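You operate a simulated robot arm through the tools that you are given. There is no shell and no other tool. Be economical: measure what you need, move in short steps, check, and stop when the job is done.

Carry out the task below with a simulated two-armed robot. There is one attempt and no reset: what you move stays moved.

Task
Switch off, hold the lamp shell, swap the scorched module for one matching the shell's label, test it, switch off.
Fine: supply off while a module goes out or in, and off at the end; the scorched one goes in the yellow tray; test with the green button.
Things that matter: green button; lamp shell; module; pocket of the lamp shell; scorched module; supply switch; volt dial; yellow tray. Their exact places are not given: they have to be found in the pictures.

Only the result counts: the job must be done as asked and must still hold three seconds after the hand-in. Knocking over, shifting, dropping, spilling or breaking anything else fails it.

Robot
Two 6-joint arms with two-finger parallel grippers on one trunk, on a base that drives. Base frame: it is fixed to the floor where the robot stands at the start and does not move with it; the origin is under the middle of the robot, x ahead of it, y to its left, z up; the surface under the hand at the start is at about z = 854. Lengths are in mm, angles in degrees, forces in N, time in s.
The left shoulder is at the start at [70, 166, 1320], the right one opposite. With the tool pointing down near the work surface each hand reaches from about 660 to 860 mm from the robot's upright axis, wherever it stands, measured 20 degrees to its own side. Places, roughly: green button [500, -400, 900]; pocket of the lamp shell [400, 100, 900]; supply switch [500, -200, 900]; volt dial [500, -300, 900]; yellow tray [300, -600, 900]. Payload 3.91 kg a hand.
The TCP of each hand is the grasp point between the finger pads, 30 mm short of the fingertips. In the tool frame z runs along the fingers and y along their closing line. The gripper opens to 110 mm. The fingers are 20 mm wide and 10 mm thick; the gripper's body (48 by 112 mm) begins 55 mm behind the TCP.
Orientation is that of the tool frame in the base frame, as a unit quaternion [x, y, z, w]. With the fingers straight down and closing along the base's y, the tool's x points along the base's -x, its y along +y and its z along -z.

Tools
- The arms move only by the tool arm_command. It takes "left_increments", "right_increments" or both (then of equal length, played together; a hand with none holds still); each is one flat list of numbers, 7 for each row, row after row: the shift along the tool's x, y, z in units of 30 mm (1.0 is 30 mm), then the turn, a rotation vector about the tool's x, y, z in units of 5 degrees (1.0 is 5 degrees), then the opening, from 0 (shut) to 1 (fully open). In form: [tx, ty, tz, rx, ry, rz, jaw, tx, ty, tz, rx, ry, rz, jaw, ...]. A call has 1 to 8 rows; each row shifts and turns the commanded pose from where the row before left it, along the tool's axes as they then stand. A call with a number of a shift or a turn outside -1 to 1 is refused whole. A row lasts 0.2 s, in which the tool goes at most 50 mm and 8.6 degrees; a call with a longer step from one row to the next is refused whole, and so is a gripper value outside its range. Where a pose cannot be reached the arm comes as near as it can. A force on the tool above 90 N (or 10 N above the force at the start of the call, whichever is more), or a blocked arm, ends the call early, and 0.2 s more pass. The fingers move at their own pace (about 108 mm/s each) and stop on an object; they squeeze with about 30 N. The grip force told is the motor's: it shows also when the fingers shut on nothing. Time passes only in rows, and 0.2 s behind the last, so rows that do not move let the fingers close. The reply holds the time, the measured pose of the TCP, the force on the tool along the base axes, the opening and the grip force, in the units named above and with some noise, with the torque about the TCP (base axes, N m) and any sound that the robot's microphone picked up.
- Cameras (640 x 400 px; columns grow to the right, rows downward): "scene" is now at [95.8, -24.3, 1492.6]; the picture's right is [-0.27, -0.96, 0.00], its down [-0.90, 0.26, -0.36] and it looks along [0.35, -0.10, -0.93] (base axes); focal length 244 px, centre (320, 200). "left" rides on the left gripper at [77, -7, -115] in its tool frame; the picture's right is [0.09, 1.00, 0.00], its down [-0.80, 0.07, -0.59] and it looks along [-0.59, 0.05, 0.80] (tool axes); focal length 270 px, centre (320, 200). "right" rides on the right gripper at [77, 7, -115] in its tool frame; the picture's right is [-0.09, 1.00, 0.00], its down [-0.80, -0.07, -0.59] and it looks along [-0.59, -0.05, 0.80] (tool axes); focal length 270 px, centre (320, 200).
- get_image(camera): a new picture of that camera. It takes no simulated time.
- lift_body(by): slides the trunk up (or, below 0, down) by that many mm; the arms and the scene camera ride with it, the base frame stays. It gives what a move gives, with no picture.
- base_move(legs): drives the robot by 1 to 6 legs, each [ahead, left, turn to the left] in mm, mm and degrees, along the robot's own axes; the way and the turn of a leg run together, so that a leg with both is an arc; at most 1500 mm and 180 degrees a leg. The arms and the cameras ride along, it lands a little off, and it stops where it bumps. It gives what a move gives.
- turn_head(pan, tilt): turns the head with the scene camera to pan (to the left, within 86 degrees either way) and tilt (down, from -29 to 69), counted from straight ahead of the robot. It gives what a move gives.
- point_at(camera, pixels): for up to 12 pixels [column, row] of the newest picture of that camera ("zoom" is the newest enlarged one), the place [x, y, z] in the base frame of the surface seen there, good to about 2 mm, but the place of the scene camera against the robot may be out by one fixed shift of up to 18 mm in any direction. It takes no simulated time.
- zoom(camera, box): a new picture of the part [left, top, right, bottom] of that camera's present view, enlarged. It takes no simulated time.
- job_done(): hands the job in; it is judged then, once.

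Work in short steps. Measure before you move; look again where a grasp or a placing could have gone wrong, and mend it. You have 80 turns and 78 pictures in all, those below and enlarged ones among them. Open the grippers and draw the arms clear of the work before you hand the job in, unless the task says otherwise; then end with one line.

The tools are called by a JSON object that holds its "name" and its "arguments". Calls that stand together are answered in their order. arm_command: Moves the arms, as the interface text tells. Its arguments: {"type":"object","properties":{"left_increments":{"type":"array"},"right_increments":{"type":"array"}},"required":[]} The other tools are called the same way: lift_body (by) slides the trunk up or down; base_move (legs) drives the base; turn_head (pan, tilt) turns the head that bears the scene camera; get_image (camera) takes a picture; point_at (camera, pixels) gives the place of the surface under pixels of a picture; zoom (camera, box) takes an enlarged picture of a part of a camera's view; job_done () hands the job in.

At the start:

```text
time: 0.0
left_eef_pos: [82.5, 311.3, 373.7]
left_tool_rot: [0.013, 0.998, 0.037, 0.05]
left_wrist_force: [0.0, 0.1, 0.5]
left_wrist_torque: [0.04, 0.0, 0.01]
left_grip_width: 110.2
left_grip_force: 0.1
right_eef_pos: [388.5, -425.0, 1121.6]
right_tool_rot: [0.0, 1.0, 0.0, 0.0]
right_wrist_force: [-0.2, 0.3, -0.7]
right_wrist_torque: [-0.01, 0.03, 0.01]
right_grip_width: 109.9
right_grip_force: 0.0
trunk travel left (down, up): [-815.0, 125.0]
robot x, y, heading: [3.5, 0.4, -0.2]
head pan, tilt: [-15.9, 68.8]
```

scene: 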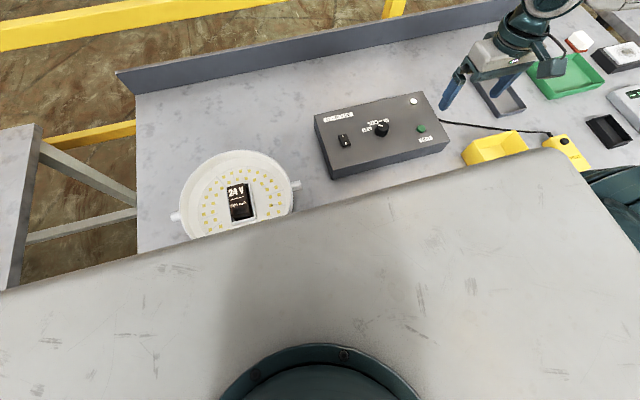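
right: 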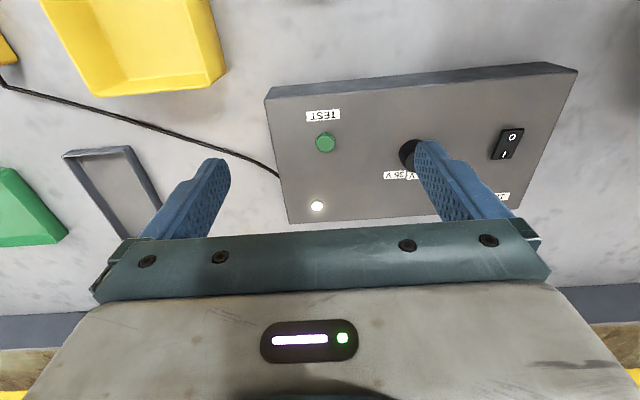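
left: 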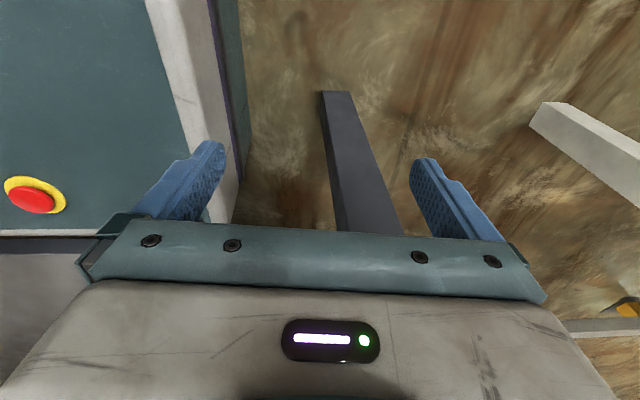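

The scene shows the lamp shell near (238,195), the supply box near (380,135) and the yellow tray near (495,148). I zoom in on both areas for details.

{"name": "zoom", "arguments": {"camera": "scene", "box": [300, 80, 460, 180]}}

{"name": "zoom", "arguments": {"camera": "scene", "box": [160, 140, 320, 240]}}

{"name": "zoom", "arguments": {"camera": "scene", "box": [440, 20, 640, 180]}}

{"name": "point_at", "arguments": {"camera": "scene", "pixels": [[345, 141], [381, 129], [422, 128], [414, 100], [240, 203], [175, 216], [297, 185], [237, 152], [495, 150], [140, 100], [140, 240], [300, 250]]}}

```text
4.00 times, centred on (380, 130) of scene
```

zoom: 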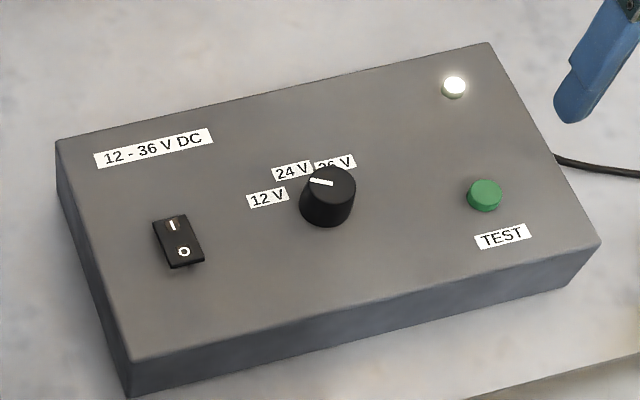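

```text
4.00 times, centred on (240, 190) of scene
```

zoom: 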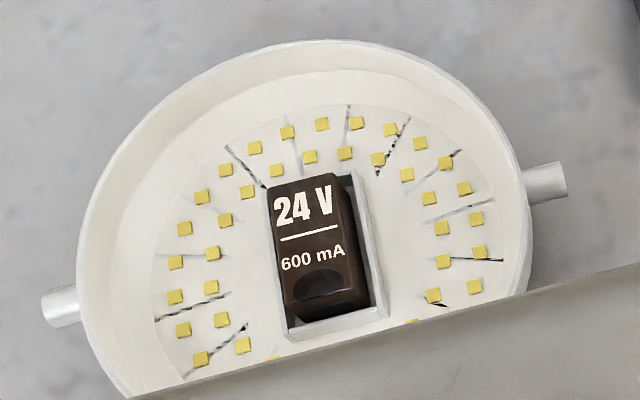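

```text
2.50 times, centred on (540, 100) of scene
```

zoom: 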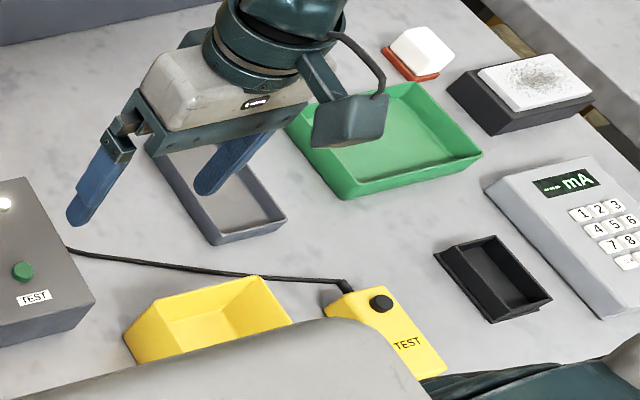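

```text
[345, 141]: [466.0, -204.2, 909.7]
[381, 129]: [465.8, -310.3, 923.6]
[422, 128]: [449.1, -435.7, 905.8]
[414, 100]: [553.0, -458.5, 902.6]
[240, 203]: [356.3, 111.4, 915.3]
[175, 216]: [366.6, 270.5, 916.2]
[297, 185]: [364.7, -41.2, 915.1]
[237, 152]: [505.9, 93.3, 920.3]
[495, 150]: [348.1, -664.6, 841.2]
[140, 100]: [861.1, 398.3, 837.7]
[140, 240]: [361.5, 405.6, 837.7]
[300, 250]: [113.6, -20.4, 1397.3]
```

The supply light is on (414,100). I need to see the shell's label and the spare modules, so I turn the head around.

{"name": "turn_head", "arguments": {"pan": -50, "tilt": 45}}

{"name": "get_image", "arguments": {"camera": "scene"}}

{"name": "turn_head", "arguments": {"pan": 30, "tilt": 50}}

{"name": "get_image", "arguments": {"camera": "scene"}}

```text
time: 1.0
left_eef_pos: [82.3, 311.1, 373.6]
left_tool_rot: [0.013, 0.998, 0.037, 0.05]
left_wrist_force: [0.0, 0.6, -0.6]
left_wrist_torque: [0.0, -0.01, -0.03]
left_grip_width: 110.0
left_grip_force: 0.0
right_eef_pos: [388.7, -426.6, 1122.7]
right_tool_rot: [0.0, 1.0, 0.0, 0.0]
right_wrist_force: [-0.4, -0.2, -0.3]
right_wrist_torque: [-0.01, -0.02, 0.0]
right_grip_width: 110.0
right_grip_force: 0.1
trunk travel left (down, up): [-815.0, 125.0]
robot x, y, heading: [-0.9, 2.1, 0.4]
head pan, tilt: [-50.0, 45.0]
```

```text
71 pictures are left
```

scene: 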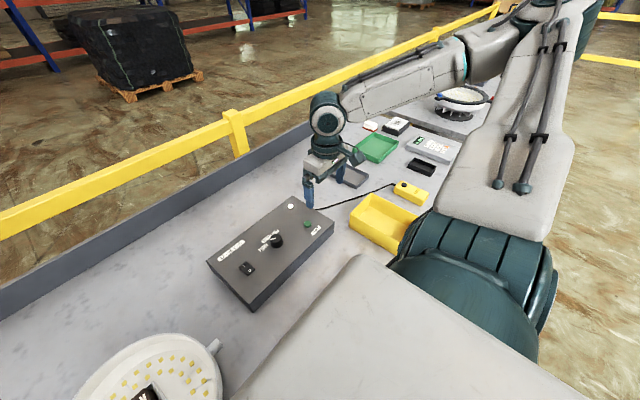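

```text
time: 2.5
left_eef_pos: [82.8, 312.0, 373.2]
left_tool_rot: [0.014, 0.998, 0.037, 0.05]
left_wrist_force: [0.0, 1.0, -0.8]
left_wrist_torque: [0.03, 0.01, 0.01]
left_grip_width: 109.8
left_grip_force: 0.1
right_eef_pos: [387.8, -426.1, 1121.6]
right_tool_rot: [0.0, 1.0, 0.0, 0.001]
right_wrist_force: [0.1, -0.1, 0.4]
right_wrist_torque: [-0.03, 0.0, -0.01]
right_grip_width: 109.9
right_grip_force: 0.0
trunk travel left (down, up): [-815.0, 125.0]
robot x, y, heading: [0.4, 2.6, 0.2]
head pan, tilt: [30.0, 50.0]
```

```text
70 pictures are left
```

scene: 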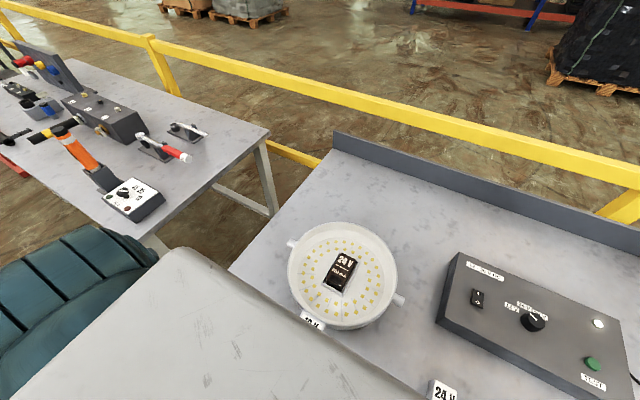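

The shell's label shows at (312,320) and a module at (442,392), partly hidden by the trunk. I'll tilt down at a few pans to see behind it.

{"name": "zoom", "arguments": {"camera": "scene", "box": [270, 210, 430, 340]}}

{"name": "turn_head", "arguments": {"pan": 0, "tilt": 69}}

{"name": "get_image", "arguments": {"camera": "scene"}}

```text
3.08 times, centred on (350, 275) of scene
```

zoom: 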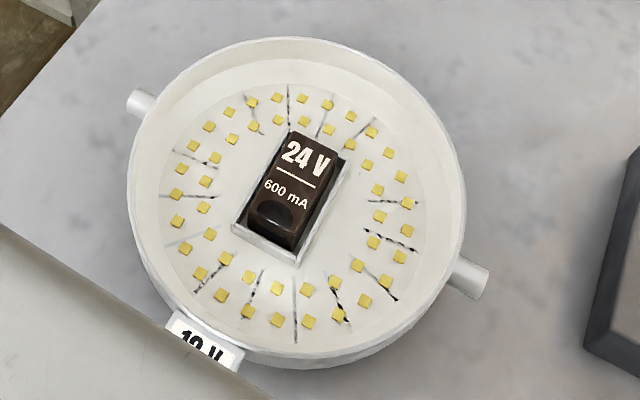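

```text
time: 3.5
left_eef_pos: [82.9, 310.9, 374.3]
left_tool_rot: [0.013, 0.998, 0.038, 0.05]
left_wrist_force: [0.5, 0.1, -0.3]
left_wrist_torque: [0.0, -0.01, 0.0]
left_grip_width: 109.7
left_grip_force: 0.0
right_eef_pos: [387.7, -425.6, 1121.1]
right_tool_rot: [0.0, 1.0, 0.0, 0.0]
right_wrist_force: [-1.4, 0.2, -0.2]
right_wrist_torque: [0.0, 0.03, -0.01]
right_grip_width: 110.2
right_grip_force: 0.0
trunk travel left (down, up): [-815.0, 125.0]
robot x, y, heading: [0.8, -0.8, 0.1]
head pan, tilt: [0.0, 68.8]
```

```text
68 pictures are left
```

scene: 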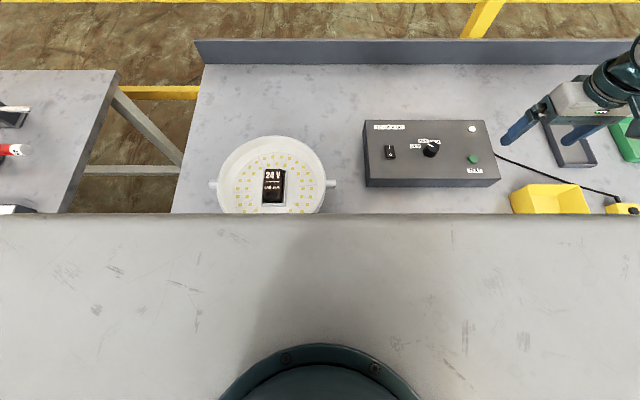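

The shell's label reads a voltage hidden by the trunk ("1? V"), so I need distance. I drive back 400 mm, which also brings the bench into reach.

{"name": "base_move", "arguments": {"legs": [[-400, 0, 0]]}}

{"name": "turn_head", "arguments": {"pan": 0, "tilt": 50}}

{"name": "get_image", "arguments": {"camera": "scene"}}

```text
time: 6.0
left_eef_pos: [-319.0, 311.1, 372.7]
left_tool_rot: [0.012, 0.998, 0.039, 0.049]
left_wrist_force: [0.3, -0.6, 0.0]
left_wrist_torque: [0.01, 0.01, 0.0]
left_grip_width: 109.9
left_grip_force: 0.0
right_eef_pos: [-9.5, -424.8, 1121.5]
right_tool_rot: [-0.001, 1.0, 0.001, -0.001]
right_wrist_force: [0.0, -0.9, 0.1]
right_wrist_torque: [0.01, -0.02, 0.01]
right_grip_width: 109.9
right_grip_force: 0.0
trunk travel left (down, up): [-815.0, 125.0]
robot x, y, heading: [-403.2, 0.2, 0.0]
head pan, tilt: [0.0, 68.8]
```

```text
time: 6.8
left_eef_pos: [-319.4, 310.4, 372.9]
left_tool_rot: [0.013, 0.998, 0.038, 0.049]
left_wrist_force: [-0.5, -0.3, -0.1]
left_wrist_torque: [0.01, 0.02, 0.0]
left_grip_width: 110.1
left_grip_force: 0.1
right_eef_pos: [-10.8, -426.1, 1121.8]
right_tool_rot: [-0.002, 1.0, 0.001, 0.0]
right_wrist_force: [0.6, -0.7, 0.2]
right_wrist_torque: [0.01, 0.02, 0.0]
right_grip_width: 110.3
right_grip_force: 0.1
trunk travel left (down, up): [-815.0, 125.0]
robot x, y, heading: [-402.6, -0.2, 0.0]
head pan, tilt: [0.0, 50.0]
```

```text
67 pictures are left
```

scene: 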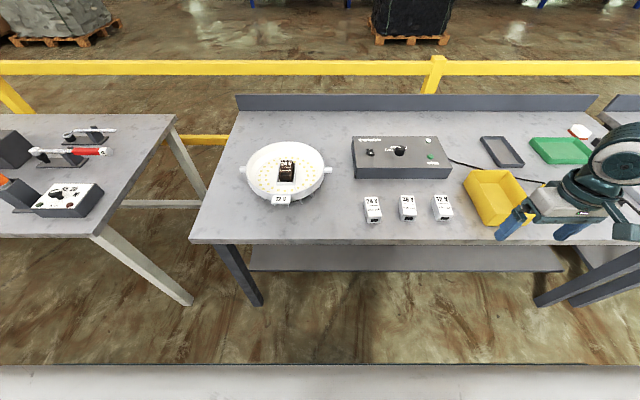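

Now the shell label (281,199) and three spare modules at (373,208), (407,206), (442,206) are visible; I zoom in on them.

{"name": "zoom", "arguments": {"camera": "scene", "box": [345, 130, 465, 230]}}

{"name": "point_at", "arguments": {"camera": "zoom", "pixels": [[130, 360], [330, 350], [515, 345]]}}

{"name": "zoom", "arguments": {"camera": "scene", "box": [230, 130, 340, 215]}}

{"name": "point_at", "arguments": {"camera": "scene", "pixels": [[368, 205], [373, 201], [372, 218], [407, 200], [441, 199], [195, 242], [620, 240], [286, 164], [245, 170], [326, 170], [491, 190], [285, 175]]}}

```text
4.00 times, centred on (405, 180) of scene
```

zoom: 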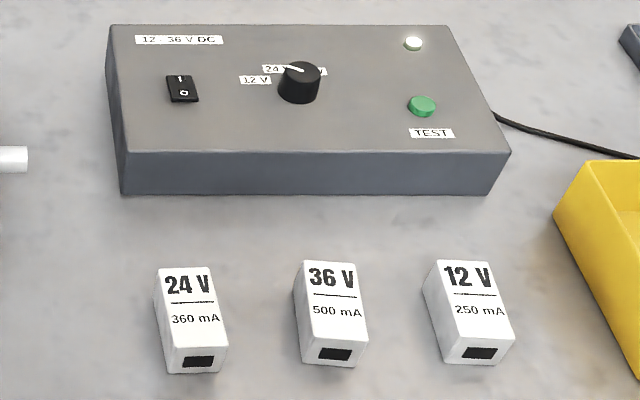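

```text
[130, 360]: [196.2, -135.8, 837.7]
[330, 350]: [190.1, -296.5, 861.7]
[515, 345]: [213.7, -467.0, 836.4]
```

```text
4.71 times, centred on (285, 172) of scene
```

zoom: 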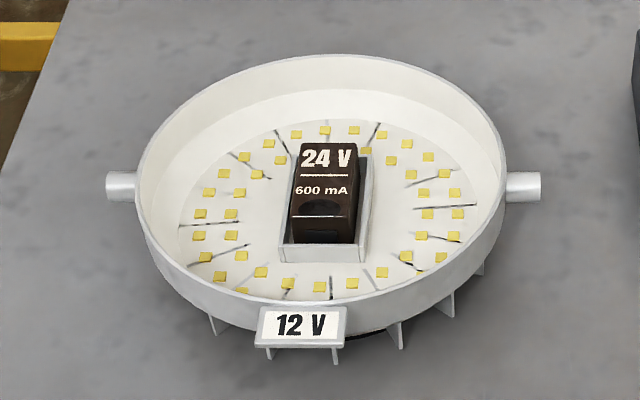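

```text
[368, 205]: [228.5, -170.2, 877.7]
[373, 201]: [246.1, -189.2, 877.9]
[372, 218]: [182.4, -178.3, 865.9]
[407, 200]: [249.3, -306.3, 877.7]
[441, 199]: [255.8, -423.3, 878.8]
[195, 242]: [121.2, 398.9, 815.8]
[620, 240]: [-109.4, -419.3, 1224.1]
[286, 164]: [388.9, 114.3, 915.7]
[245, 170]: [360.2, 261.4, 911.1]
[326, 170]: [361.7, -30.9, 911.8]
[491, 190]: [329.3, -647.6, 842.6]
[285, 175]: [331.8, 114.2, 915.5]
```

The label says 12 V, so the 12 V / 250 mA module at (442,206) is the right one and the dial must go to 12 V. First I bring the left arm up from below bench height, forward and up while levelling the tool.

{"name": "arm_command", "arguments": {"left_increments": [-1, 0, -1, 0.44, 0.56, -0.15, 1, -1, 0, -1, 0.43, 0.56, -0.15, 1, -1, 0, -1, 0, 0, 0, 1, -1, 0, -1, 0, 0, 0, 1, -1, 0, -1, 0, 0, 0, 1, -1, 0, -1, 0, 0, 0, 1, -1, 0, -1, 0, 0, 0, 1, -1, 0, -1, 0, 0, 0, 1]}}

{"name": "arm_command", "arguments": {"left_increments": [0, 0, -1, 0, 0, 1, 1, 0, 0, -1, 0, 0, 1, 1, 0, 0, -1, 0, 0, 1, 1, 0, 0, -1, 0, 0, 1, 1, 0, 0, -1, 0, 0, 1, 1, 0, 0, -1, 0, 0, 1, 1, 0, 0, -1, 0, 0, 1, 1, 0, 0, -1, 0, 0, 1, 1]}}

{"name": "arm_command", "arguments": {"left_increments": [0, 0, -1, 0, 0, 1, 1, 0, 0, -1, 0, 0, 1, 1, 0, 0, -1, 0, 0, 1, 1, 0, 0, -1, 0, 0, 1, 1, 0, 0, -1, 0, 0, 1, 1, 0, 0, -1, 0, 0, 1, 1, 0, 0, -1, 0, 0, 1, 1, 0, 0, -1, 0, 0, 1, 1]}}

```text
time: 8.6
left_eef_pos: [-85.3, 307.4, 616.8]
left_tool_rot: [-0.001, 1.0, -0.001, -0.001]
left_wrist_force: [1.0, 0.0, -0.8]
left_wrist_torque: [-0.01, -0.01, 0.05]
left_grip_width: 110.1
left_grip_force: 0.1
right_eef_pos: [-9.3, -425.1, 1122.8]
right_tool_rot: [-0.002, 1.0, 0.0, 0.0]
right_wrist_force: [0.0, -0.6, 0.7]
right_wrist_torque: [0.0, 0.01, -0.02]
right_grip_width: 109.8
right_grip_force: 0.0
trunk travel left (down, up): [-815.0, 125.0]
robot x, y, heading: [-402.6, -1.9, 0.1]
head pan, tilt: [0.0, 50.0]
```

```text
time: 10.4
left_eef_pos: [-85.7, 306.0, 858.9]
left_tool_rot: [0.342, 0.94, 0.0, 0.001]
left_wrist_force: [0.9, 0.0, -0.3]
left_wrist_torque: [-0.01, -0.03, 0.03]
left_grip_width: 110.1
left_grip_force: 0.1
right_eef_pos: [-11.1, -425.6, 1121.7]
right_tool_rot: [-0.001, 1.0, 0.0, 0.001]
right_wrist_force: [0.7, -0.4, -0.3]
right_wrist_torque: [-0.03, 0.0, -0.03]
right_grip_width: 110.0
right_grip_force: 0.1
trunk travel left (down, up): [-815.0, 125.0]
robot x, y, heading: [-401.3, -3.3, 0.2]
head pan, tilt: [0.0, 50.0]
```

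```text
time: 12.2
left_eef_pos: [-79.9, 354.3, 1077.7]
left_tool_rot: [0.643, 0.766, 0.001, 0.002]
left_wrist_force: [0.1, 0.3, -0.7]
left_wrist_torque: [0.0, -0.01, 0.0]
left_grip_width: 109.9
left_grip_force: 0.1
left hand out of reach, approached as far as the arm can: row 2, 3, 4, 5, 6, 7, 8
right_eef_pos: [-10.8, -425.2, 1121.6]
right_tool_rot: [-0.002, 1.0, 0.0, 0.0]
right_wrist_force: [-0.5, -0.3, -0.5]
right_wrist_torque: [-0.04, 0.02, -0.02]
right_grip_width: 109.9
right_grip_force: 0.0
trunk travel left (down, up): [-815.0, 125.0]
robot x, y, heading: [-401.1, -0.7, 0.2]
head pan, tilt: [0.0, 50.0]
```

The left hand was limited at close range; I extend it forward (+x) and finish the yaw, and extend the right hand forward together.

{"name": "arm_command", "arguments": {"left_increments": [-0.17, 0.98, 0, 0, 0, 1, 1, -0.09, 1, 0, 0, 0, 1, 1, 0, 1, 0, 0, 0, 0, 1, 0, 1, 0, 0, 0, 0, 1, 0, 1, 0, 0, 0, 0, 1, 0, 1, 0, 0, 0, 0, 1, 0, 1, 0, 0, 0, 0, 1, 0, 1, 0, 0, 0, 0, 1], "right_increments": [-1, 0, 0, 0, 0, 0, 1, -1, 0, 0, 0, 0, 0, 1, -1, 0, 0, 0, 0, 0, 1, -1, 0, 0, 0, 0, 0, 1, -1, 0, 0, 0, 0, 0, 1, -1, 0, 0, 0, 0, 0, 1, -1, 0, 0, 0, 0, 0, 1, -1, 0, 0, 0, 0, 0, 1]}}

{"name": "base_move", "arguments": {"legs": [[100, -60, 0]]}}

{"name": "turn_head", "arguments": {"pan": 0, "tilt": 60}}

{"name": "get_image", "arguments": {"camera": "scene"}}

{"name": "get_image", "arguments": {"camera": "left"}}

{"name": "get_image", "arguments": {"camera": "right"}}

```text
time: 14.0
left_eef_pos: [53.6, 467.2, 1047.2]
left_tool_rot: [0.706, 0.708, 0.0, 0.003]
left_wrist_force: [-0.1, 0.3, -0.3]
left_wrist_torque: [-0.03, 0.01, 0.02]
left_grip_width: 110.2
left_grip_force: 0.1
left hand out of reach, approached as far as the arm can: row 1, 2, 3, 4, 5, 6, 7, 8
right_eef_pos: [190.6, -467.8, 1120.9]
right_tool_rot: [-0.002, 1.0, 0.0, -0.001]
right_wrist_force: [0.0, -0.3, 0.7]
right_wrist_torque: [0.0, 0.04, -0.01]
right_grip_width: 110.0
right_grip_force: 0.0
right hand out of reach, approached as far as the arm can: row 6, 7, 8
trunk travel left (down, up): [-815.0, 125.0]
robot x, y, heading: [-401.5, 1.5, 0.4]
head pan, tilt: [0.0, 50.0]
```

```text
time: 15.2
left_eef_pos: [148.3, 407.2, 1048.6]
left_tool_rot: [0.707, 0.707, 0.001, 0.005]
left_wrist_force: [-0.5, 0.0, -0.6]
left_wrist_torque: [-0.01, 0.0, 0.03]
left_grip_width: 109.8
left_grip_force: 0.1
right_eef_pos: [285.1, -528.1, 1124.1]
right_tool_rot: [-0.001, 1.0, 0.001, 0.002]
right_wrist_force: [0.3, 1.3, 0.5]
right_wrist_torque: [-0.01, -0.02, 0.0]
right_grip_width: 109.9
right_grip_force: 0.1
trunk travel left (down, up): [-815.0, 125.0]
robot x, y, heading: [-302.1, -64.6, 0.0]
head pan, tilt: [0.0, 50.0]
```

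```text
time: 15.9
left_eef_pos: [151.0, 405.3, 1047.2]
left_tool_rot: [0.707, 0.707, 0.0, 0.002]
left_wrist_force: [0.1, 0.1, 0.3]
left_wrist_torque: [-0.03, -0.02, 0.01]
left_grip_width: 110.0
left_grip_force: 0.1
right_eef_pos: [287.3, -530.0, 1121.5]
right_tool_rot: [-0.001, 1.0, 0.001, 0.001]
right_wrist_force: [-0.2, 0.5, 0.5]
right_wrist_torque: [0.01, 0.0, 0.0]
right_grip_width: 110.0
right_grip_force: 0.1
trunk travel left (down, up): [-815.0, 125.0]
robot x, y, heading: [-302.7, -59.7, 0.2]
head pan, tilt: [0.0, 60.0]
```

```text
64 pictures are left
```

scene: 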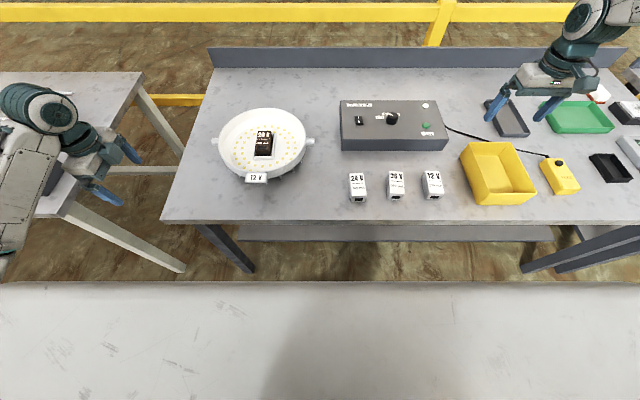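

```text
63 pictures are left
```

left: 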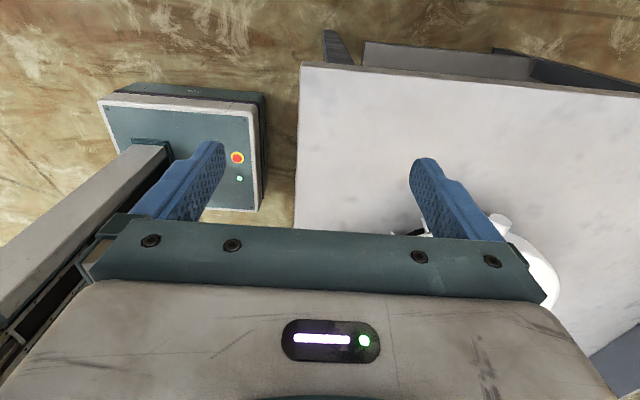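

```text
62 pictures are left
```

right: 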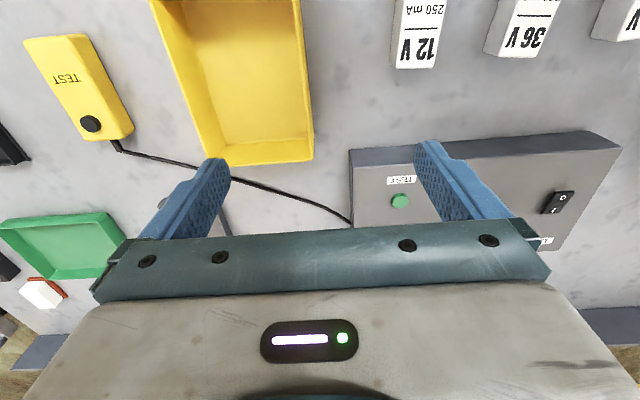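

Both hands are clear. I move the left hand toward above the left lug and the right hand (closing its fingers) toward above the switch.

{"name": "arm_command", "arguments": {"left_increments": [-0.45, 0.9, 0.2, 0, 0, 0, 1, -0.45, 0.9, 0.2, 0, 0, 0, 1, -0.45, 0.9, 0.2, 0, 0, 0, 1, -0.45, 0.9, 0.2, 0, 0, 0, 1, -0.45, 0.9, 0.2, 0, 0, 0, 1, -0.45, 0.9, 0.2, 0, 0, 0, 1, -0.45, 0.9, 0.2, 0, 0, 0, 1, -0.45, 0.9, 0.2, 0, 0, 0, 1], "right_increments": [-0.5, 1, 0.3, 0, 0, 0, 0, -0.5, 1, 0.3, 0, 0, 0, 0, -0.5, 1, 0.3, 0, 0, 0, 0, -0.5, 1, 0.3, 0, 0, 0, 0, -0.5, 1, 0.3, 0, 0, 0, 0, -0.5, 1, 0.3, 0, 0, 0, 0, -0.5, 1, 0.3, 0, 0, 0, 0, -0.5, 1, 0.3, 0, 0, 0, 0]}}

{"name": "get_image", "arguments": {"camera": "left"}}

{"name": "get_image", "arguments": {"camera": "right"}}

```text
time: 17.7
left_eef_pos: [318.0, 362.2, 944.6]
left_tool_rot: [0.708, 0.706, 0.001, 0.003]
left_wrist_force: [0.1, 0.2, 0.0]
left_wrist_torque: [-0.02, -0.03, 0.0]
left_grip_width: 110.0
left_grip_force: 0.1
left hand out of reach, approached as far as the arm can: row 1, 2, 3, 4, 5, 6
right_eef_pos: [234.2, -485.4, 1063.8]
right_tool_rot: [-0.001, 1.0, 0.002, 0.0]
right_wrist_force: [-0.5, -0.6, -0.2]
right_wrist_torque: [-0.01, 0.0, 0.03]
right_grip_width: 0.1
right_grip_force: 29.8
right hand out of reach, approached as far as the arm can: row 1, 2, 3, 4, 5, 6, 7, 8
trunk travel left (down, up): [-815.0, 125.0]
robot x, y, heading: [-302.3, -59.6, 0.0]
head pan, tilt: [0.0, 60.0]
```

```text
61 pictures are left
```

left: 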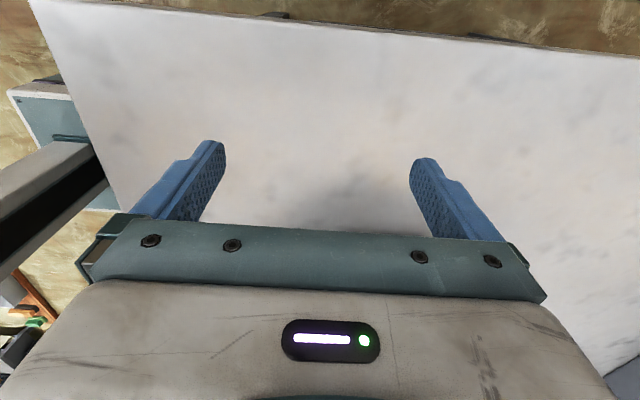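

```text
60 pictures are left
```

right: 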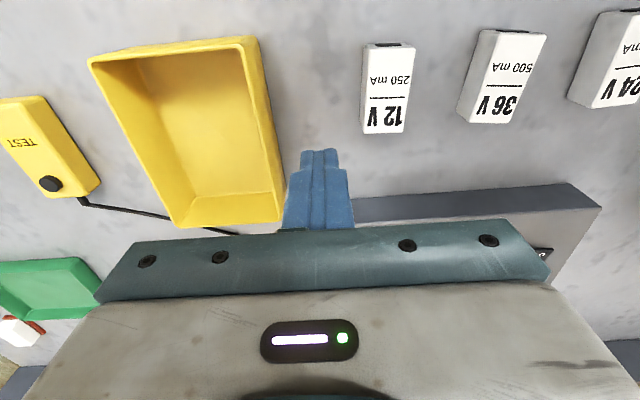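

Both readings lag what I commanded, so I play still rows to see where the arms settle.

{"name": "arm_command", "arguments": {"left_increments": [0, 0, 0, 0, 0, 0, 1, 0, 0, 0, 0, 0, 0, 1, 0, 0, 0, 0, 0, 0, 1], "right_increments": [0, 0, 0, 0, 0, 0, 0, 0, 0, 0, 0, 0, 0, 0, 0, 0, 0, 0, 0, 0, 0]}}

```text
time: 18.5
left_eef_pos: [317.0, 362.2, 944.5]
left_tool_rot: [0.707, 0.707, 0.001, 0.004]
left_wrist_force: [-0.4, -0.3, 0.2]
left_wrist_torque: [-0.01, -0.04, 0.01]
left_grip_width: 110.0
left_grip_force: 0.1
right_eef_pos: [231.8, -485.6, 1066.0]
right_tool_rot: [-0.002, 1.0, 0.001, 0.001]
right_wrist_force: [0.1, 0.3, 0.2]
right_wrist_torque: [-0.02, 0.01, -0.02]
right_grip_width: 0.0
right_grip_force: 30.2
trunk travel left (down, up): [-815.0, 125.0]
robot x, y, heading: [-303.3, -61.8, -0.0]
head pan, tilt: [0.0, 60.0]
```

Reach shrinks with height, so raising the trunk should help; I lift it 120 mm (hands rise too, over free air).

{"name": "lift_body", "arguments": {"by": 120}}

{"name": "arm_command", "arguments": {"right_increments": [-0.5, 1, 0.5, 0, 0, 0, 0, -0.5, 1, 0.5, 0, 0, 0, 0, -0.5, 1, 0.5, 0, 0, 0, 0, -0.5, 1, 0.5, 0, 0, 0, 0, -0.5, 1, 0.5, 0, 0, 0, 0, -0.5, 1, 0.5, 0, 0, 0, 0, -0.5, 1, 0.5, 0, 0, 0, 0, -0.5, 1, 0.5, 0, 0, 0, 0]}}

```text
time: 20.0
left_eef_pos: [316.7, 361.5, 1065.1]
left_tool_rot: [0.707, 0.708, 0.001, 0.003]
left_wrist_force: [-0.4, -0.8, 0.5]
left_wrist_torque: [-0.05, 0.03, 0.03]
left_grip_width: 110.0
left_grip_force: 0.1
right_eef_pos: [232.3, -485.2, 1186.1]
right_tool_rot: [-0.002, 1.0, 0.001, 0.001]
right_wrist_force: [0.3, 0.8, 0.1]
right_wrist_torque: [-0.04, 0.0, -0.01]
right_grip_width: 0.0
right_grip_force: 29.6
trunk travel left (down, up): [-935.0, 5.0]
robot x, y, heading: [-302.9, -63.6, 0.1]
head pan, tilt: [0.0, 60.0]
```

```text
time: 21.8
left_eef_pos: [317.3, 361.9, 1065.5]
left_tool_rot: [0.707, 0.707, 0.001, 0.004]
left_wrist_force: [0.8, 0.4, -0.7]
left_wrist_torque: [0.01, 0.03, -0.02]
left_grip_width: 110.0
left_grip_force: 0.1
right_eef_pos: [187.7, -465.5, 1108.5]
right_tool_rot: [-0.001, 1.0, 0.002, 0.002]
right_wrist_force: [-0.1, 0.2, 0.6]
right_wrist_torque: [0.01, 0.01, 0.0]
right_grip_width: 0.0
right_grip_force: 30.3
right hand out of reach, approached as far as the arm can: row 1, 2, 3, 4, 5, 6, 7, 8
trunk travel left (down, up): [-935.0, 5.0]
robot x, y, heading: [-302.9, -58.4, 0.1]
head pan, tilt: [0.0, 60.0]
```

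The right arm seems blocked by an inner/height limit, not by distance; I go lower and outward first, then sideways toward the switch.

{"name": "arm_command", "arguments": {"right_increments": [-1, 0, 1, 0, 0, 0, 0, -1, 0, 1, 0, 0, 0, 0, -1, 0, 1, 0, 0, 0, 0, -1, 0, 0, 0, 0, 0, 0, -1, 0, 0, 0, 0, 0, 0, -1, 1, 0, 0, 0, 0, 0, -1, 1, 0, 0, 0, 0, 0, 0, 1, 0, 0, 0, 0, 0]}}

```text
time: 23.6
left_eef_pos: [315.1, 362.0, 1065.8]
left_tool_rot: [0.707, 0.707, 0.001, 0.004]
left_wrist_force: [-0.7, 0.3, -0.7]
left_wrist_torque: [-0.04, -0.02, 0.01]
left_grip_width: 110.0
left_grip_force: 0.1
right_eef_pos: [254.3, -533.2, 1060.8]
right_tool_rot: [-0.001, 1.0, 0.002, 0.003]
right_wrist_force: [-0.4, 0.3, 0.5]
right_wrist_torque: [0.02, -0.01, 0.02]
right_grip_width: 0.0
right_grip_force: 30.1
right hand out of reach, approached as far as the arm can: row 1, 2, 3, 4, 5, 6, 7, 8
trunk travel left (down, up): [-935.0, 5.0]
robot x, y, heading: [-301.4, -64.4, -0.2]
head pan, tilt: [0.0, 60.0]
```

The boundary matches a wrist-turn limit (tool yaw against shoulder bearing), so I turn the right tool counter-clockwise by 40° and see if it frees.

{"name": "arm_command", "arguments": {"right_increments": [0, 0, 0, 0, 0, -1, 0, 0, 0, 0, 0, 0, -1, 0, 0, 0, 0, 0, 0, -1, 0, 0, 0, 0, 0, 0, -1, 0, 0, 0, 0, 0, 0, -1, 0, 0, 0, 0, 0, 0, -1, 0, 0, 0, 0, 0, 0, -1, 0, 0, 0, 0, 0, 0, -1, 0]}}

{"name": "arm_command", "arguments": {"right_increments": [0, 0, 0, 0, 0, -1, 0, 0, 0, 0, 0, 0, -1, 0, 0, 0, 0, 0, 0, -1, 0, 0, 0, 0, 0, 0, -1, 0, 0, 0, 0, 0, 0, -1, 0, -1, 1, 0, 0, 0, 0, 0, -1, 1, 0, 0, 0, 0, 0, -1, 1, 0, 0, 0, 0, 0]}}

```text
time: 25.4
left_eef_pos: [317.5, 362.7, 1065.6]
left_tool_rot: [0.707, 0.707, 0.001, 0.004]
left_wrist_force: [0.4, 0.3, -0.2]
left_wrist_torque: [0.01, -0.01, -0.02]
left_grip_width: 110.2
left_grip_force: 0.1
right_eef_pos: [255.0, -533.6, 1061.2]
right_tool_rot: [-0.343, 0.939, 0.001, 0.003]
right_wrist_force: [0.6, 0.0, 0.2]
right_wrist_torque: [0.01, -0.01, 0.0]
right_grip_width: 0.0
right_grip_force: 30.1
trunk travel left (down, up): [-935.0, 5.0]
robot x, y, heading: [-301.2, -61.6, -0.1]
head pan, tilt: [0.0, 60.0]
```

```text
time: 27.2
left_eef_pos: [315.9, 362.0, 1064.3]
left_tool_rot: [0.707, 0.707, 0.001, 0.004]
left_wrist_force: [-0.8, 1.1, 0.2]
left_wrist_torque: [0.02, -0.01, 0.05]
left_grip_width: 109.9
left_grip_force: 0.0
right_eef_pos: [172.7, -463.7, 1077.8]
right_tool_rot: [-0.538, 0.843, 0.001, 0.003]
right_wrist_force: [-0.4, 0.3, -0.7]
right_wrist_torque: [-0.02, 0.01, -0.02]
right_grip_width: 0.0
right_grip_force: 29.9
right hand out of reach, approached as far as the arm can: row 6, 7, 8
trunk travel left (down, up): [-935.0, 5.0]
robot x, y, heading: [-300.3, -60.6, 0.3]
head pan, tilt: [0.0, 60.0]
```

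The limit stayed at about −30° bearing, so I look at the actual arm configuration.

{"name": "turn_head", "arguments": {"pan": -45, "tilt": 45}}

{"name": "get_image", "arguments": {"camera": "scene"}}

{"name": "turn_head", "arguments": {"pan": 45, "tilt": 45}}

{"name": "get_image", "arguments": {"camera": "scene"}}

```text
time: 28.4
left_eef_pos: [316.4, 362.4, 1064.5]
left_tool_rot: [0.707, 0.708, 0.001, 0.003]
left_wrist_force: [-0.1, -0.3, 0.5]
left_wrist_torque: [0.01, -0.02, -0.01]
left_grip_width: 109.8
left_grip_force: 0.1
right_eef_pos: [174.7, -463.3, 1077.6]
right_tool_rot: [-0.539, 0.843, 0.0, 0.003]
right_wrist_force: [0.1, -0.2, 0.1]
right_wrist_torque: [-0.01, -0.03, 0.03]
right_grip_width: 0.2
right_grip_force: 29.3
trunk travel left (down, up): [-935.0, 5.0]
robot x, y, heading: [-302.8, -63.4, 0.2]
head pan, tilt: [-45.0, 45.0]
```

```text
59 pictures are left
```

scene: 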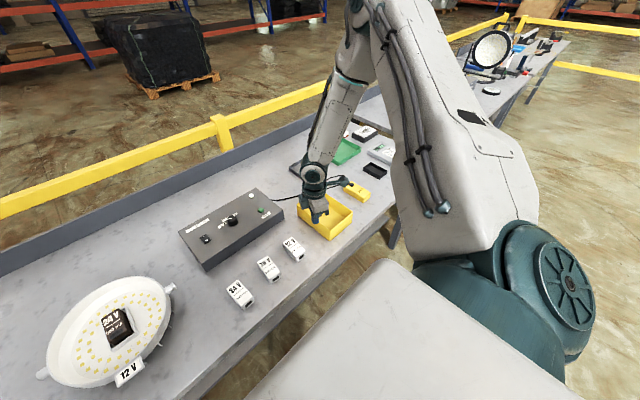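

```text
time: 30.0
left_eef_pos: [316.8, 363.0, 1064.2]
left_tool_rot: [0.708, 0.707, 0.001, 0.004]
left_wrist_force: [0.8, 0.3, 0.2]
left_wrist_torque: [0.01, -0.04, 0.01]
left_grip_width: 110.0
left_grip_force: 0.0
right_eef_pos: [175.1, -464.5, 1077.1]
right_tool_rot: [-0.538, 0.843, 0.001, 0.002]
right_wrist_force: [-0.5, 0.2, 0.2]
right_wrist_torque: [0.01, 0.01, 0.01]
right_grip_width: 0.1
right_grip_force: 29.7
trunk travel left (down, up): [-935.0, 5.0]
robot x, y, heading: [-301.3, -59.4, 0.1]
head pan, tilt: [45.0, 45.0]
```

```text
58 pictures are left
```

scene: 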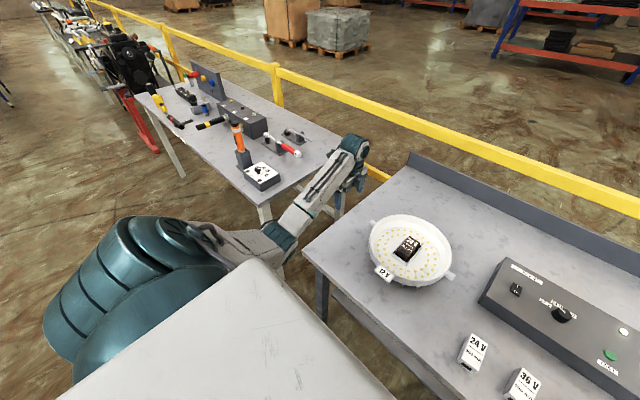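

The right arm is elbow-up, the left elbow-down. I probe each: the left toward the lug and slightly down, the right straight down then toward +y.

{"name": "arm_command", "arguments": {"left_increments": [-0.4, 0.2, 0.27, 0, 0, 0, 1, -0.4, 0.2, 0.27, 0, 0, 0, 1, -0.4, 0.2, 0.27, 0, 0, 0, 1, -0.4, 0.2, 0.27, 0, 0, 0, 1, -0.4, 0.2, 0.27, 0, 0, 0, 1, -0.4, 0.2, 0.27, 0, 0, 0, 1, -0.4, 0.2, 0.27, 0, 0, 0, 1, -0.4, 0.2, 0.27, 0, 0, 0, 1], "right_increments": [0, 0, 1, 0, 0, 0, 0, 0, 0, 1, 0, 0, 0, 0, 0, 0, 1, 0, 0, 0, 0, 0, 0, 1, 0, 0, 0, 0, -0.9, 0.42, 0, 0, 0, 0, 0, -0.9, 0.42, 0, 0, 0, 0, 0, -0.9, 0.42, 0, 0, 0, 0, 0, -0.9, 0.42, 0, 0, 0, 0, 0]}}

```text
time: 31.8
left_eef_pos: [364.9, 265.4, 1001.5]
left_tool_rot: [0.707, 0.707, 0.001, 0.002]
left_wrist_force: [-0.2, 0.3, 1.1]
left_wrist_torque: [0.02, 0.03, -0.05]
left_grip_width: 110.0
left_grip_force: 0.1
right_eef_pos: [111.2, -446.3, 1016.9]
right_tool_rot: [-0.538, 0.843, 0.001, 0.003]
right_wrist_force: [-0.8, -0.4, 0.0]
right_wrist_torque: [0.0, 0.0, 0.0]
right_grip_width: 0.2
right_grip_force: 29.8
right hand out of reach, approached as far as the arm can: row 1, 2, 3, 4, 5, 6, 7, 8
trunk travel left (down, up): [-935.0, 5.0]
robot x, y, heading: [-301.5, -61.3, 0.1]
head pan, tilt: [45.0, 45.0]
```

The boundary fits a shoulder-turn limit: the right arm is in the flipped shoulder configuration, while the left (which started hanging) is in the good one. I bring the right hand back beside the robot to hang down, so it can re-emerge in the mirrored configuration.

{"name": "arm_command", "arguments": {"right_increments": [0.45, 0.89, 0, 0, 0, 0, 0, 0.45, 0.89, 0, 0, 0, 0, 0, 0.45, 0.89, 0, 0, 0, 0, 0, 0.45, 0.89, 0, 0, 0, 0, 0, 0.45, 0.89, 0.6, 0, 0, 0, 0, 0.45, 0.89, 0.6, 0, 0, 0, 0, 0.45, 0.89, 0.6, 0, 0, 0, 0, 0.45, 0.89, 0.6, 0, 0, 0, 0]}}

{"name": "arm_command", "arguments": {"right_increments": [0.45, 0.89, 0.7, 0, 0, 0, 0, 0.45, 0.89, 0.7, 0, 0, 0, 0, 0.45, 0.89, 0.7, 0, 0, 0, 0, 0, 0, 1, 0, 0, 0, 0, 0, 0, 1, 0, 0, 0, 0, 0, 0, 1, 0, 0, 0, 0, 0, 0, 1, 0, 0, 0, 0, 0, 0, 1, 0, 0, 0, 0]}}

```text
time: 33.6
left_eef_pos: [360.4, 266.4, 1004.5]
left_tool_rot: [0.706, 0.708, 0.003, 0.004]
left_wrist_force: [-0.4, 0.4, 0.1]
left_wrist_torque: [0.02, -0.05, -0.02]
left_grip_width: 110.1
left_grip_force: 0.0
right_eef_pos: [-134.4, -472.8, 970.3]
right_tool_rot: [-0.538, 0.843, -0.002, 0.003]
right_wrist_force: [-0.2, -0.1, -0.6]
right_wrist_torque: [-0.01, -0.03, 0.01]
right_grip_width: 0.0
right_grip_force: 30.1
right hand out of reach, approached as far as the arm can: row 5, 6, 7
trunk travel left (down, up): [-935.0, 5.0]
robot x, y, heading: [-304.4, -59.0, -0.0]
head pan, tilt: [45.0, 45.0]
```

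```text
time: 35.4
left_eef_pos: [365.2, 266.3, 1000.4]
left_tool_rot: [0.707, 0.707, 0.001, 0.004]
left_wrist_force: [0.1, -0.3, 0.4]
left_wrist_torque: [0.0, 0.01, -0.03]
left_grip_width: 109.8
left_grip_force: 0.2
right_eef_pos: [-218.7, -472.7, 753.1]
right_tool_rot: [-0.538, 0.843, 0.0, 0.002]
right_wrist_force: [0.2, 0.0, 0.5]
right_wrist_torque: [-0.03, -0.02, -0.03]
right_grip_width: 0.0
right_grip_force: 30.2
right hand out of reach, approached as far as the arm can: row 3
trunk travel left (down, up): [-935.0, 5.0]
robot x, y, heading: [-301.1, -60.8, 0.2]
head pan, tilt: [45.0, 45.0]
```

The right hand is now beside the robot at (-219,-473,753). I pass it in to the shoulder offset line, then drive forward (+x).

{"name": "arm_command", "arguments": {"right_increments": [-0.9, 0.42, 0, 0, 0, 0, 0, -0.9, 0.42, 0, 0, 0, 0, 0, -0.9, 0.42, 0, 0, 0, 0, 0, -0.42, -0.9, 0, 0, 0, 0, 0, -0.42, -0.9, 0, 0, 0, 0, 0, -0.42, -0.9, 0, 0, 0, 0, 0, -0.42, -0.9, 0, 0, 0, 0, 0, -0.42, -0.9, 0, 0, 0, 0, 0]}}

{"name": "turn_head", "arguments": {"pan": -45, "tilt": 45}}

{"name": "get_image", "arguments": {"camera": "scene"}}

```text
time: 37.2
left_eef_pos: [366.7, 266.4, 1000.4]
left_tool_rot: [0.707, 0.707, 0.001, 0.003]
left_wrist_force: [-0.1, -0.5, 0.4]
left_wrist_torque: [-0.01, -0.01, -0.02]
left_grip_width: 110.0
left_grip_force: 0.0
right_eef_pos: [-66.7, -382.8, 753.3]
right_tool_rot: [-0.538, 0.843, 0.001, 0.002]
right_wrist_force: [0.5, -0.4, 1.1]
right_wrist_torque: [-0.01, -0.01, 0.0]
right_grip_width: 0.3
right_grip_force: 29.6
trunk travel left (down, up): [-935.0, 5.0]
robot x, y, heading: [-298.9, -59.6, -0.2]
head pan, tilt: [45.0, 45.0]
```

```text
time: 38.9
left_eef_pos: [364.1, 267.4, 1002.4]
left_tool_rot: [0.708, 0.707, 0.001, 0.003]
left_wrist_force: [0.5, 0.8, 0.1]
left_wrist_torque: [0.02, -0.01, -0.01]
left_grip_width: 109.9
left_grip_force: 0.0
right_eef_pos: [-68.7, -383.0, 754.6]
right_tool_rot: [-0.538, 0.843, 0.001, 0.002]
right_wrist_force: [0.1, -0.1, 0.4]
right_wrist_torque: [0.01, 0.04, 0.02]
right_grip_width: 0.0
right_grip_force: 29.9
trunk travel left (down, up): [-935.0, 5.0]
robot x, y, heading: [-301.9, -60.7, -0.0]
head pan, tilt: [-45.0, 45.0]
```

```text
57 pictures are left
```

scene: 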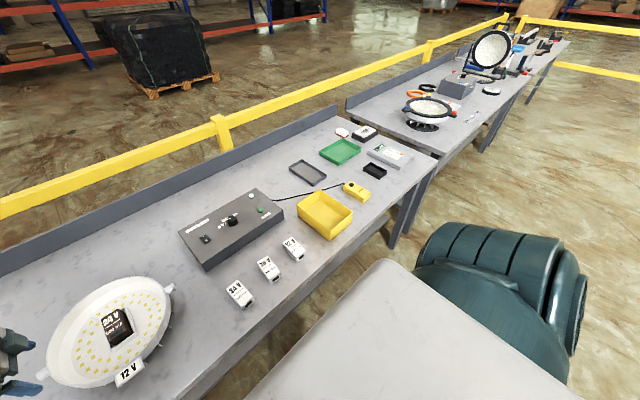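

No limit was hit this time: the arm emerged in the good configuration. I raise it clear of the bench edge.

{"name": "arm_command", "arguments": {"right_increments": [-0.1, -0.22, -1, 0, 0, 0, 0, -0.1, -0.22, -1, 0, 0, 0, 0, -0.1, -0.22, -1, 0, 0, 0, 0, -0.1, -0.22, -1, 0, 0, 0, 0, -0.1, -0.22, -1, 0, 0, 0, 0, -0.1, -0.22, -1, 0, 0, 0, 0, -0.1, -0.22, -1, 0, 0, 0, 0, -0.1, -0.22, -1, 0, 0, 0, 0]}}

{"name": "arm_command", "arguments": {"right_increments": [0, 0, -0.3, 0, 0, -1, 0, 0, 0, -0.3, 0, 0, -1, 0, 0, 0, 0, 0, 0, -1, 0, 0, 0, 0, 0, 0, -1, 0, 0, 0, 0, 0, 0, -1, 0, 0, -1, 0, 0, 0, 0, 0, 0, -1, 0, 0, 0, 0, 0, 0, -1, 0, 0, 0, 0, 0]}}

```text
time: 40.7
left_eef_pos: [365.3, 265.8, 1000.5]
left_tool_rot: [0.707, 0.707, 0.0, 0.003]
left_wrist_force: [-0.6, 0.2, -0.2]
left_wrist_torque: [0.01, 0.0, 0.01]
left_grip_width: 110.3
left_grip_force: 0.0
right_eef_pos: [-10.8, -384.8, 995.2]
right_tool_rot: [-0.538, 0.843, 0.001, 0.001]
right_wrist_force: [0.0, 1.0, 0.1]
right_wrist_torque: [-0.01, -0.03, 0.03]
right_grip_width: 0.0
right_grip_force: 29.9
trunk travel left (down, up): [-935.0, 5.0]
robot x, y, heading: [-302.2, -59.4, -0.0]
head pan, tilt: [-45.0, 45.0]
```

```text
time: 42.5
left_eef_pos: [365.3, 266.3, 1001.2]
left_tool_rot: [0.707, 0.708, 0.001, 0.003]
left_wrist_force: [0.1, -0.6, 0.7]
left_wrist_torque: [-0.02, -0.04, -0.02]
left_grip_width: 110.2
left_grip_force: 0.1
right_eef_pos: [80.0, -385.4, 1011.2]
right_tool_rot: [0.708, -0.707, 0.0, -0.003]
right_wrist_force: [-0.6, 0.1, 0.2]
right_wrist_torque: [-0.02, 0.02, -0.02]
right_grip_width: 0.2
right_grip_force: 29.9
trunk travel left (down, up): [-935.0, 5.0]
robot x, y, heading: [-300.0, -59.9, 0.2]
head pan, tilt: [-45.0, 45.0]
```

The right hand is free at yaw 90 (tool y = base −x, tool x = base −y). I move it toward the switch.

{"name": "arm_command", "arguments": {"right_increments": [-0.6, -1, 0, 0, 0, 0, 0, -0.6, -1, 0, 0, 0, 0, 0, -0.6, -1, 0, 0, 0, 0, 0, -0.6, -1, 0, 0, 0, 0, 0, -0.6, -1, 0, 0, 0, 0, 0, -0.6, -1, 0, 0, 0, 0, 0, -0.6, -1, 0, 0, 0, 0, 0, -0.6, -1, 0, 0, 0, 0, 0]}}

{"name": "get_image", "arguments": {"camera": "right"}}

{"name": "get_image", "arguments": {"camera": "left"}}

```text
time: 44.3
left_eef_pos: [365.5, 266.7, 999.5]
left_tool_rot: [0.706, 0.708, 0.001, 0.003]
left_wrist_force: [0.9, 0.9, 0.7]
left_wrist_torque: [-0.03, 0.01, 0.01]
left_grip_width: 110.2
left_grip_force: 0.1
right_eef_pos: [317.5, -253.0, 985.9]
right_tool_rot: [0.708, -0.706, 0.0, 0.0]
right_wrist_force: [-0.1, 0.2, 0.1]
right_wrist_torque: [0.0, 0.02, 0.01]
right_grip_width: 0.0
right_grip_force: 30.2
right hand out of reach, approached as far as the arm can: row 1, 2, 3
trunk travel left (down, up): [-935.0, 5.0]
robot x, y, heading: [-298.7, -62.0, 0.1]
head pan, tilt: [-45.0, 45.0]
```

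```text
56 pictures are left
```

right: 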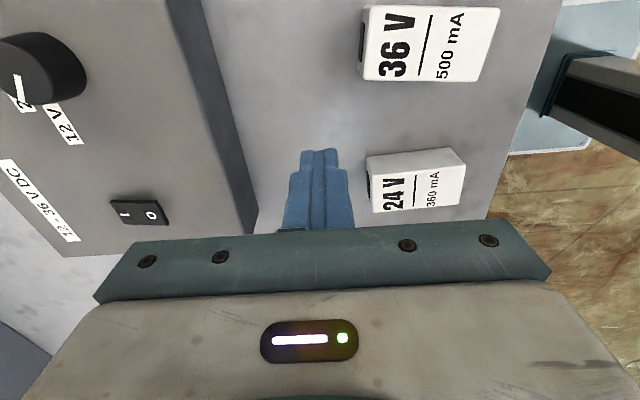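

```text
55 pictures are left
```

left: 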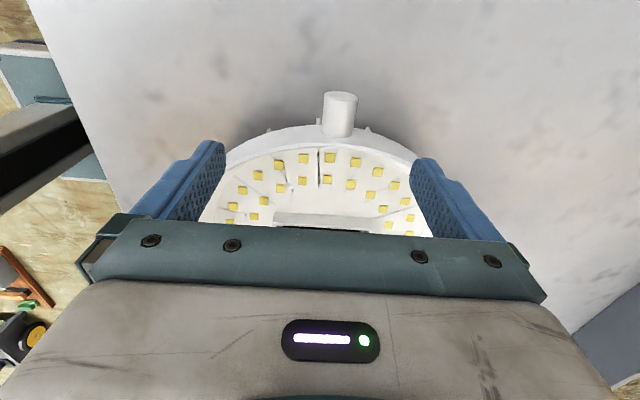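

Both cameras show their targets: the switch O end at (153,214) and lug at (340,115). I measure them with the hand cameras.

{"name": "point_at", "arguments": {"camera": "right", "pixels": [[153, 215], [138, 213], [124, 213], [160, 222], [113, 204], [40, 72], [60, 60], [410, 45], [365, 195], [200, 200], [320, 153]]}}

{"name": "point_at", "arguments": {"camera": "left", "pixels": [[340, 97], [340, 115], [338, 132], [325, 112], [354, 112], [330, 143], [280, 215], [360, 218], [450, 110]]}}

{"name": "zoom", "arguments": {"camera": "right", "box": [0, 0, 260, 260]}}

```text
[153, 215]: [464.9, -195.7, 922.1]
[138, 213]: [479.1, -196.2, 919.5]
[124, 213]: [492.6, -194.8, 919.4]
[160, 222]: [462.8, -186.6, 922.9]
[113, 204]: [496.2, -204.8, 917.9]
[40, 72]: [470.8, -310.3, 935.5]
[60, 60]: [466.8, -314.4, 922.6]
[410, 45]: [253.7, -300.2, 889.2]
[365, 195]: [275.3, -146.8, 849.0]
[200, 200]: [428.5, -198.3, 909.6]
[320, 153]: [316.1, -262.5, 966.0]
```

```text
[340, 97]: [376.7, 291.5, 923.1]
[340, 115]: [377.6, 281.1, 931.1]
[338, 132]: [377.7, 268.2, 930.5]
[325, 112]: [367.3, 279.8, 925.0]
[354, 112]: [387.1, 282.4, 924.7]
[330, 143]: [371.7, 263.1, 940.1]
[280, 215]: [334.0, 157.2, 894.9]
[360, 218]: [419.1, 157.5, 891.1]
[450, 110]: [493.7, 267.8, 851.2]
```

```text
1.54 times, centred on (130, 130) of right
```

zoom: 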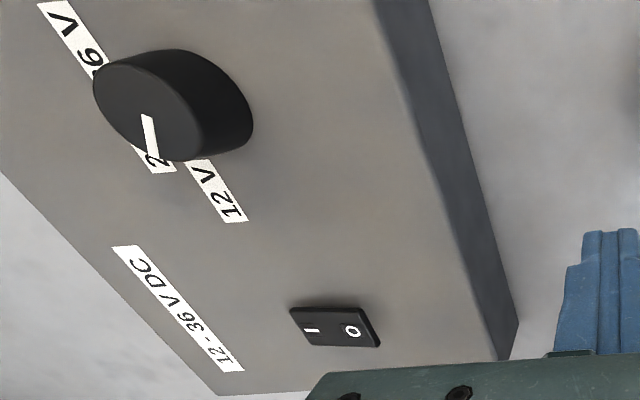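

The switch's O end is the raised one (z≈922), so it is on; I move above it at (465,-196).

{"name": "arm_command", "arguments": {"right_increments": [-0.38, -0.98, 0, 0, 0, 0, 0, -0.38, -0.98, 0, 0, 0, 0, 0, -0.38, -0.98, 0, 0, 0, 0, 0, -0.38, -0.98, 0, 0, 0, 0, 0, -0.38, -0.98, 0.3, 0, 0, 0, 0, 0, 0, 0, 0, 0, 0, 0]}}

{"name": "get_image", "arguments": {"camera": "right"}}

```text
time: 45.7
left_eef_pos: [364.2, 267.0, 1000.5]
left_tool_rot: [0.707, 0.707, 0.002, 0.004]
left_wrist_force: [-1.1, 0.2, -0.4]
left_wrist_torque: [0.02, 0.02, 0.0]
left_grip_width: 109.9
left_grip_force: 0.1
right_eef_pos: [464.4, -195.4, 978.0]
right_tool_rot: [0.707, -0.707, 0.0, -0.002]
right_wrist_force: [0.4, -0.9, -0.3]
right_wrist_torque: [-0.02, -0.01, 0.0]
right_grip_width: 0.0
right_grip_force: 30.5
trunk travel left (down, up): [-935.0, 5.0]
robot x, y, heading: [-303.8, -59.9, 0.2]
head pan, tilt: [-45.0, 45.0]
```

```text
53 pictures are left
```

right: 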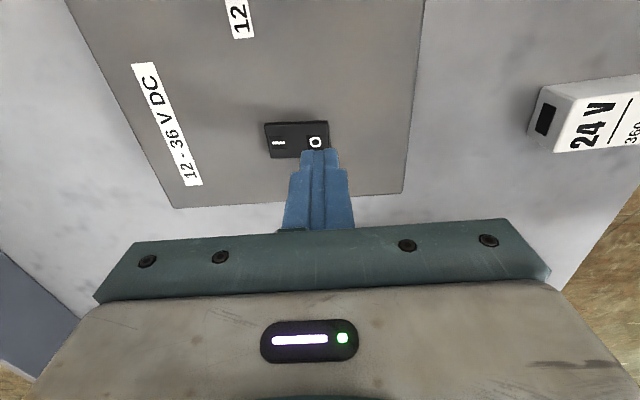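

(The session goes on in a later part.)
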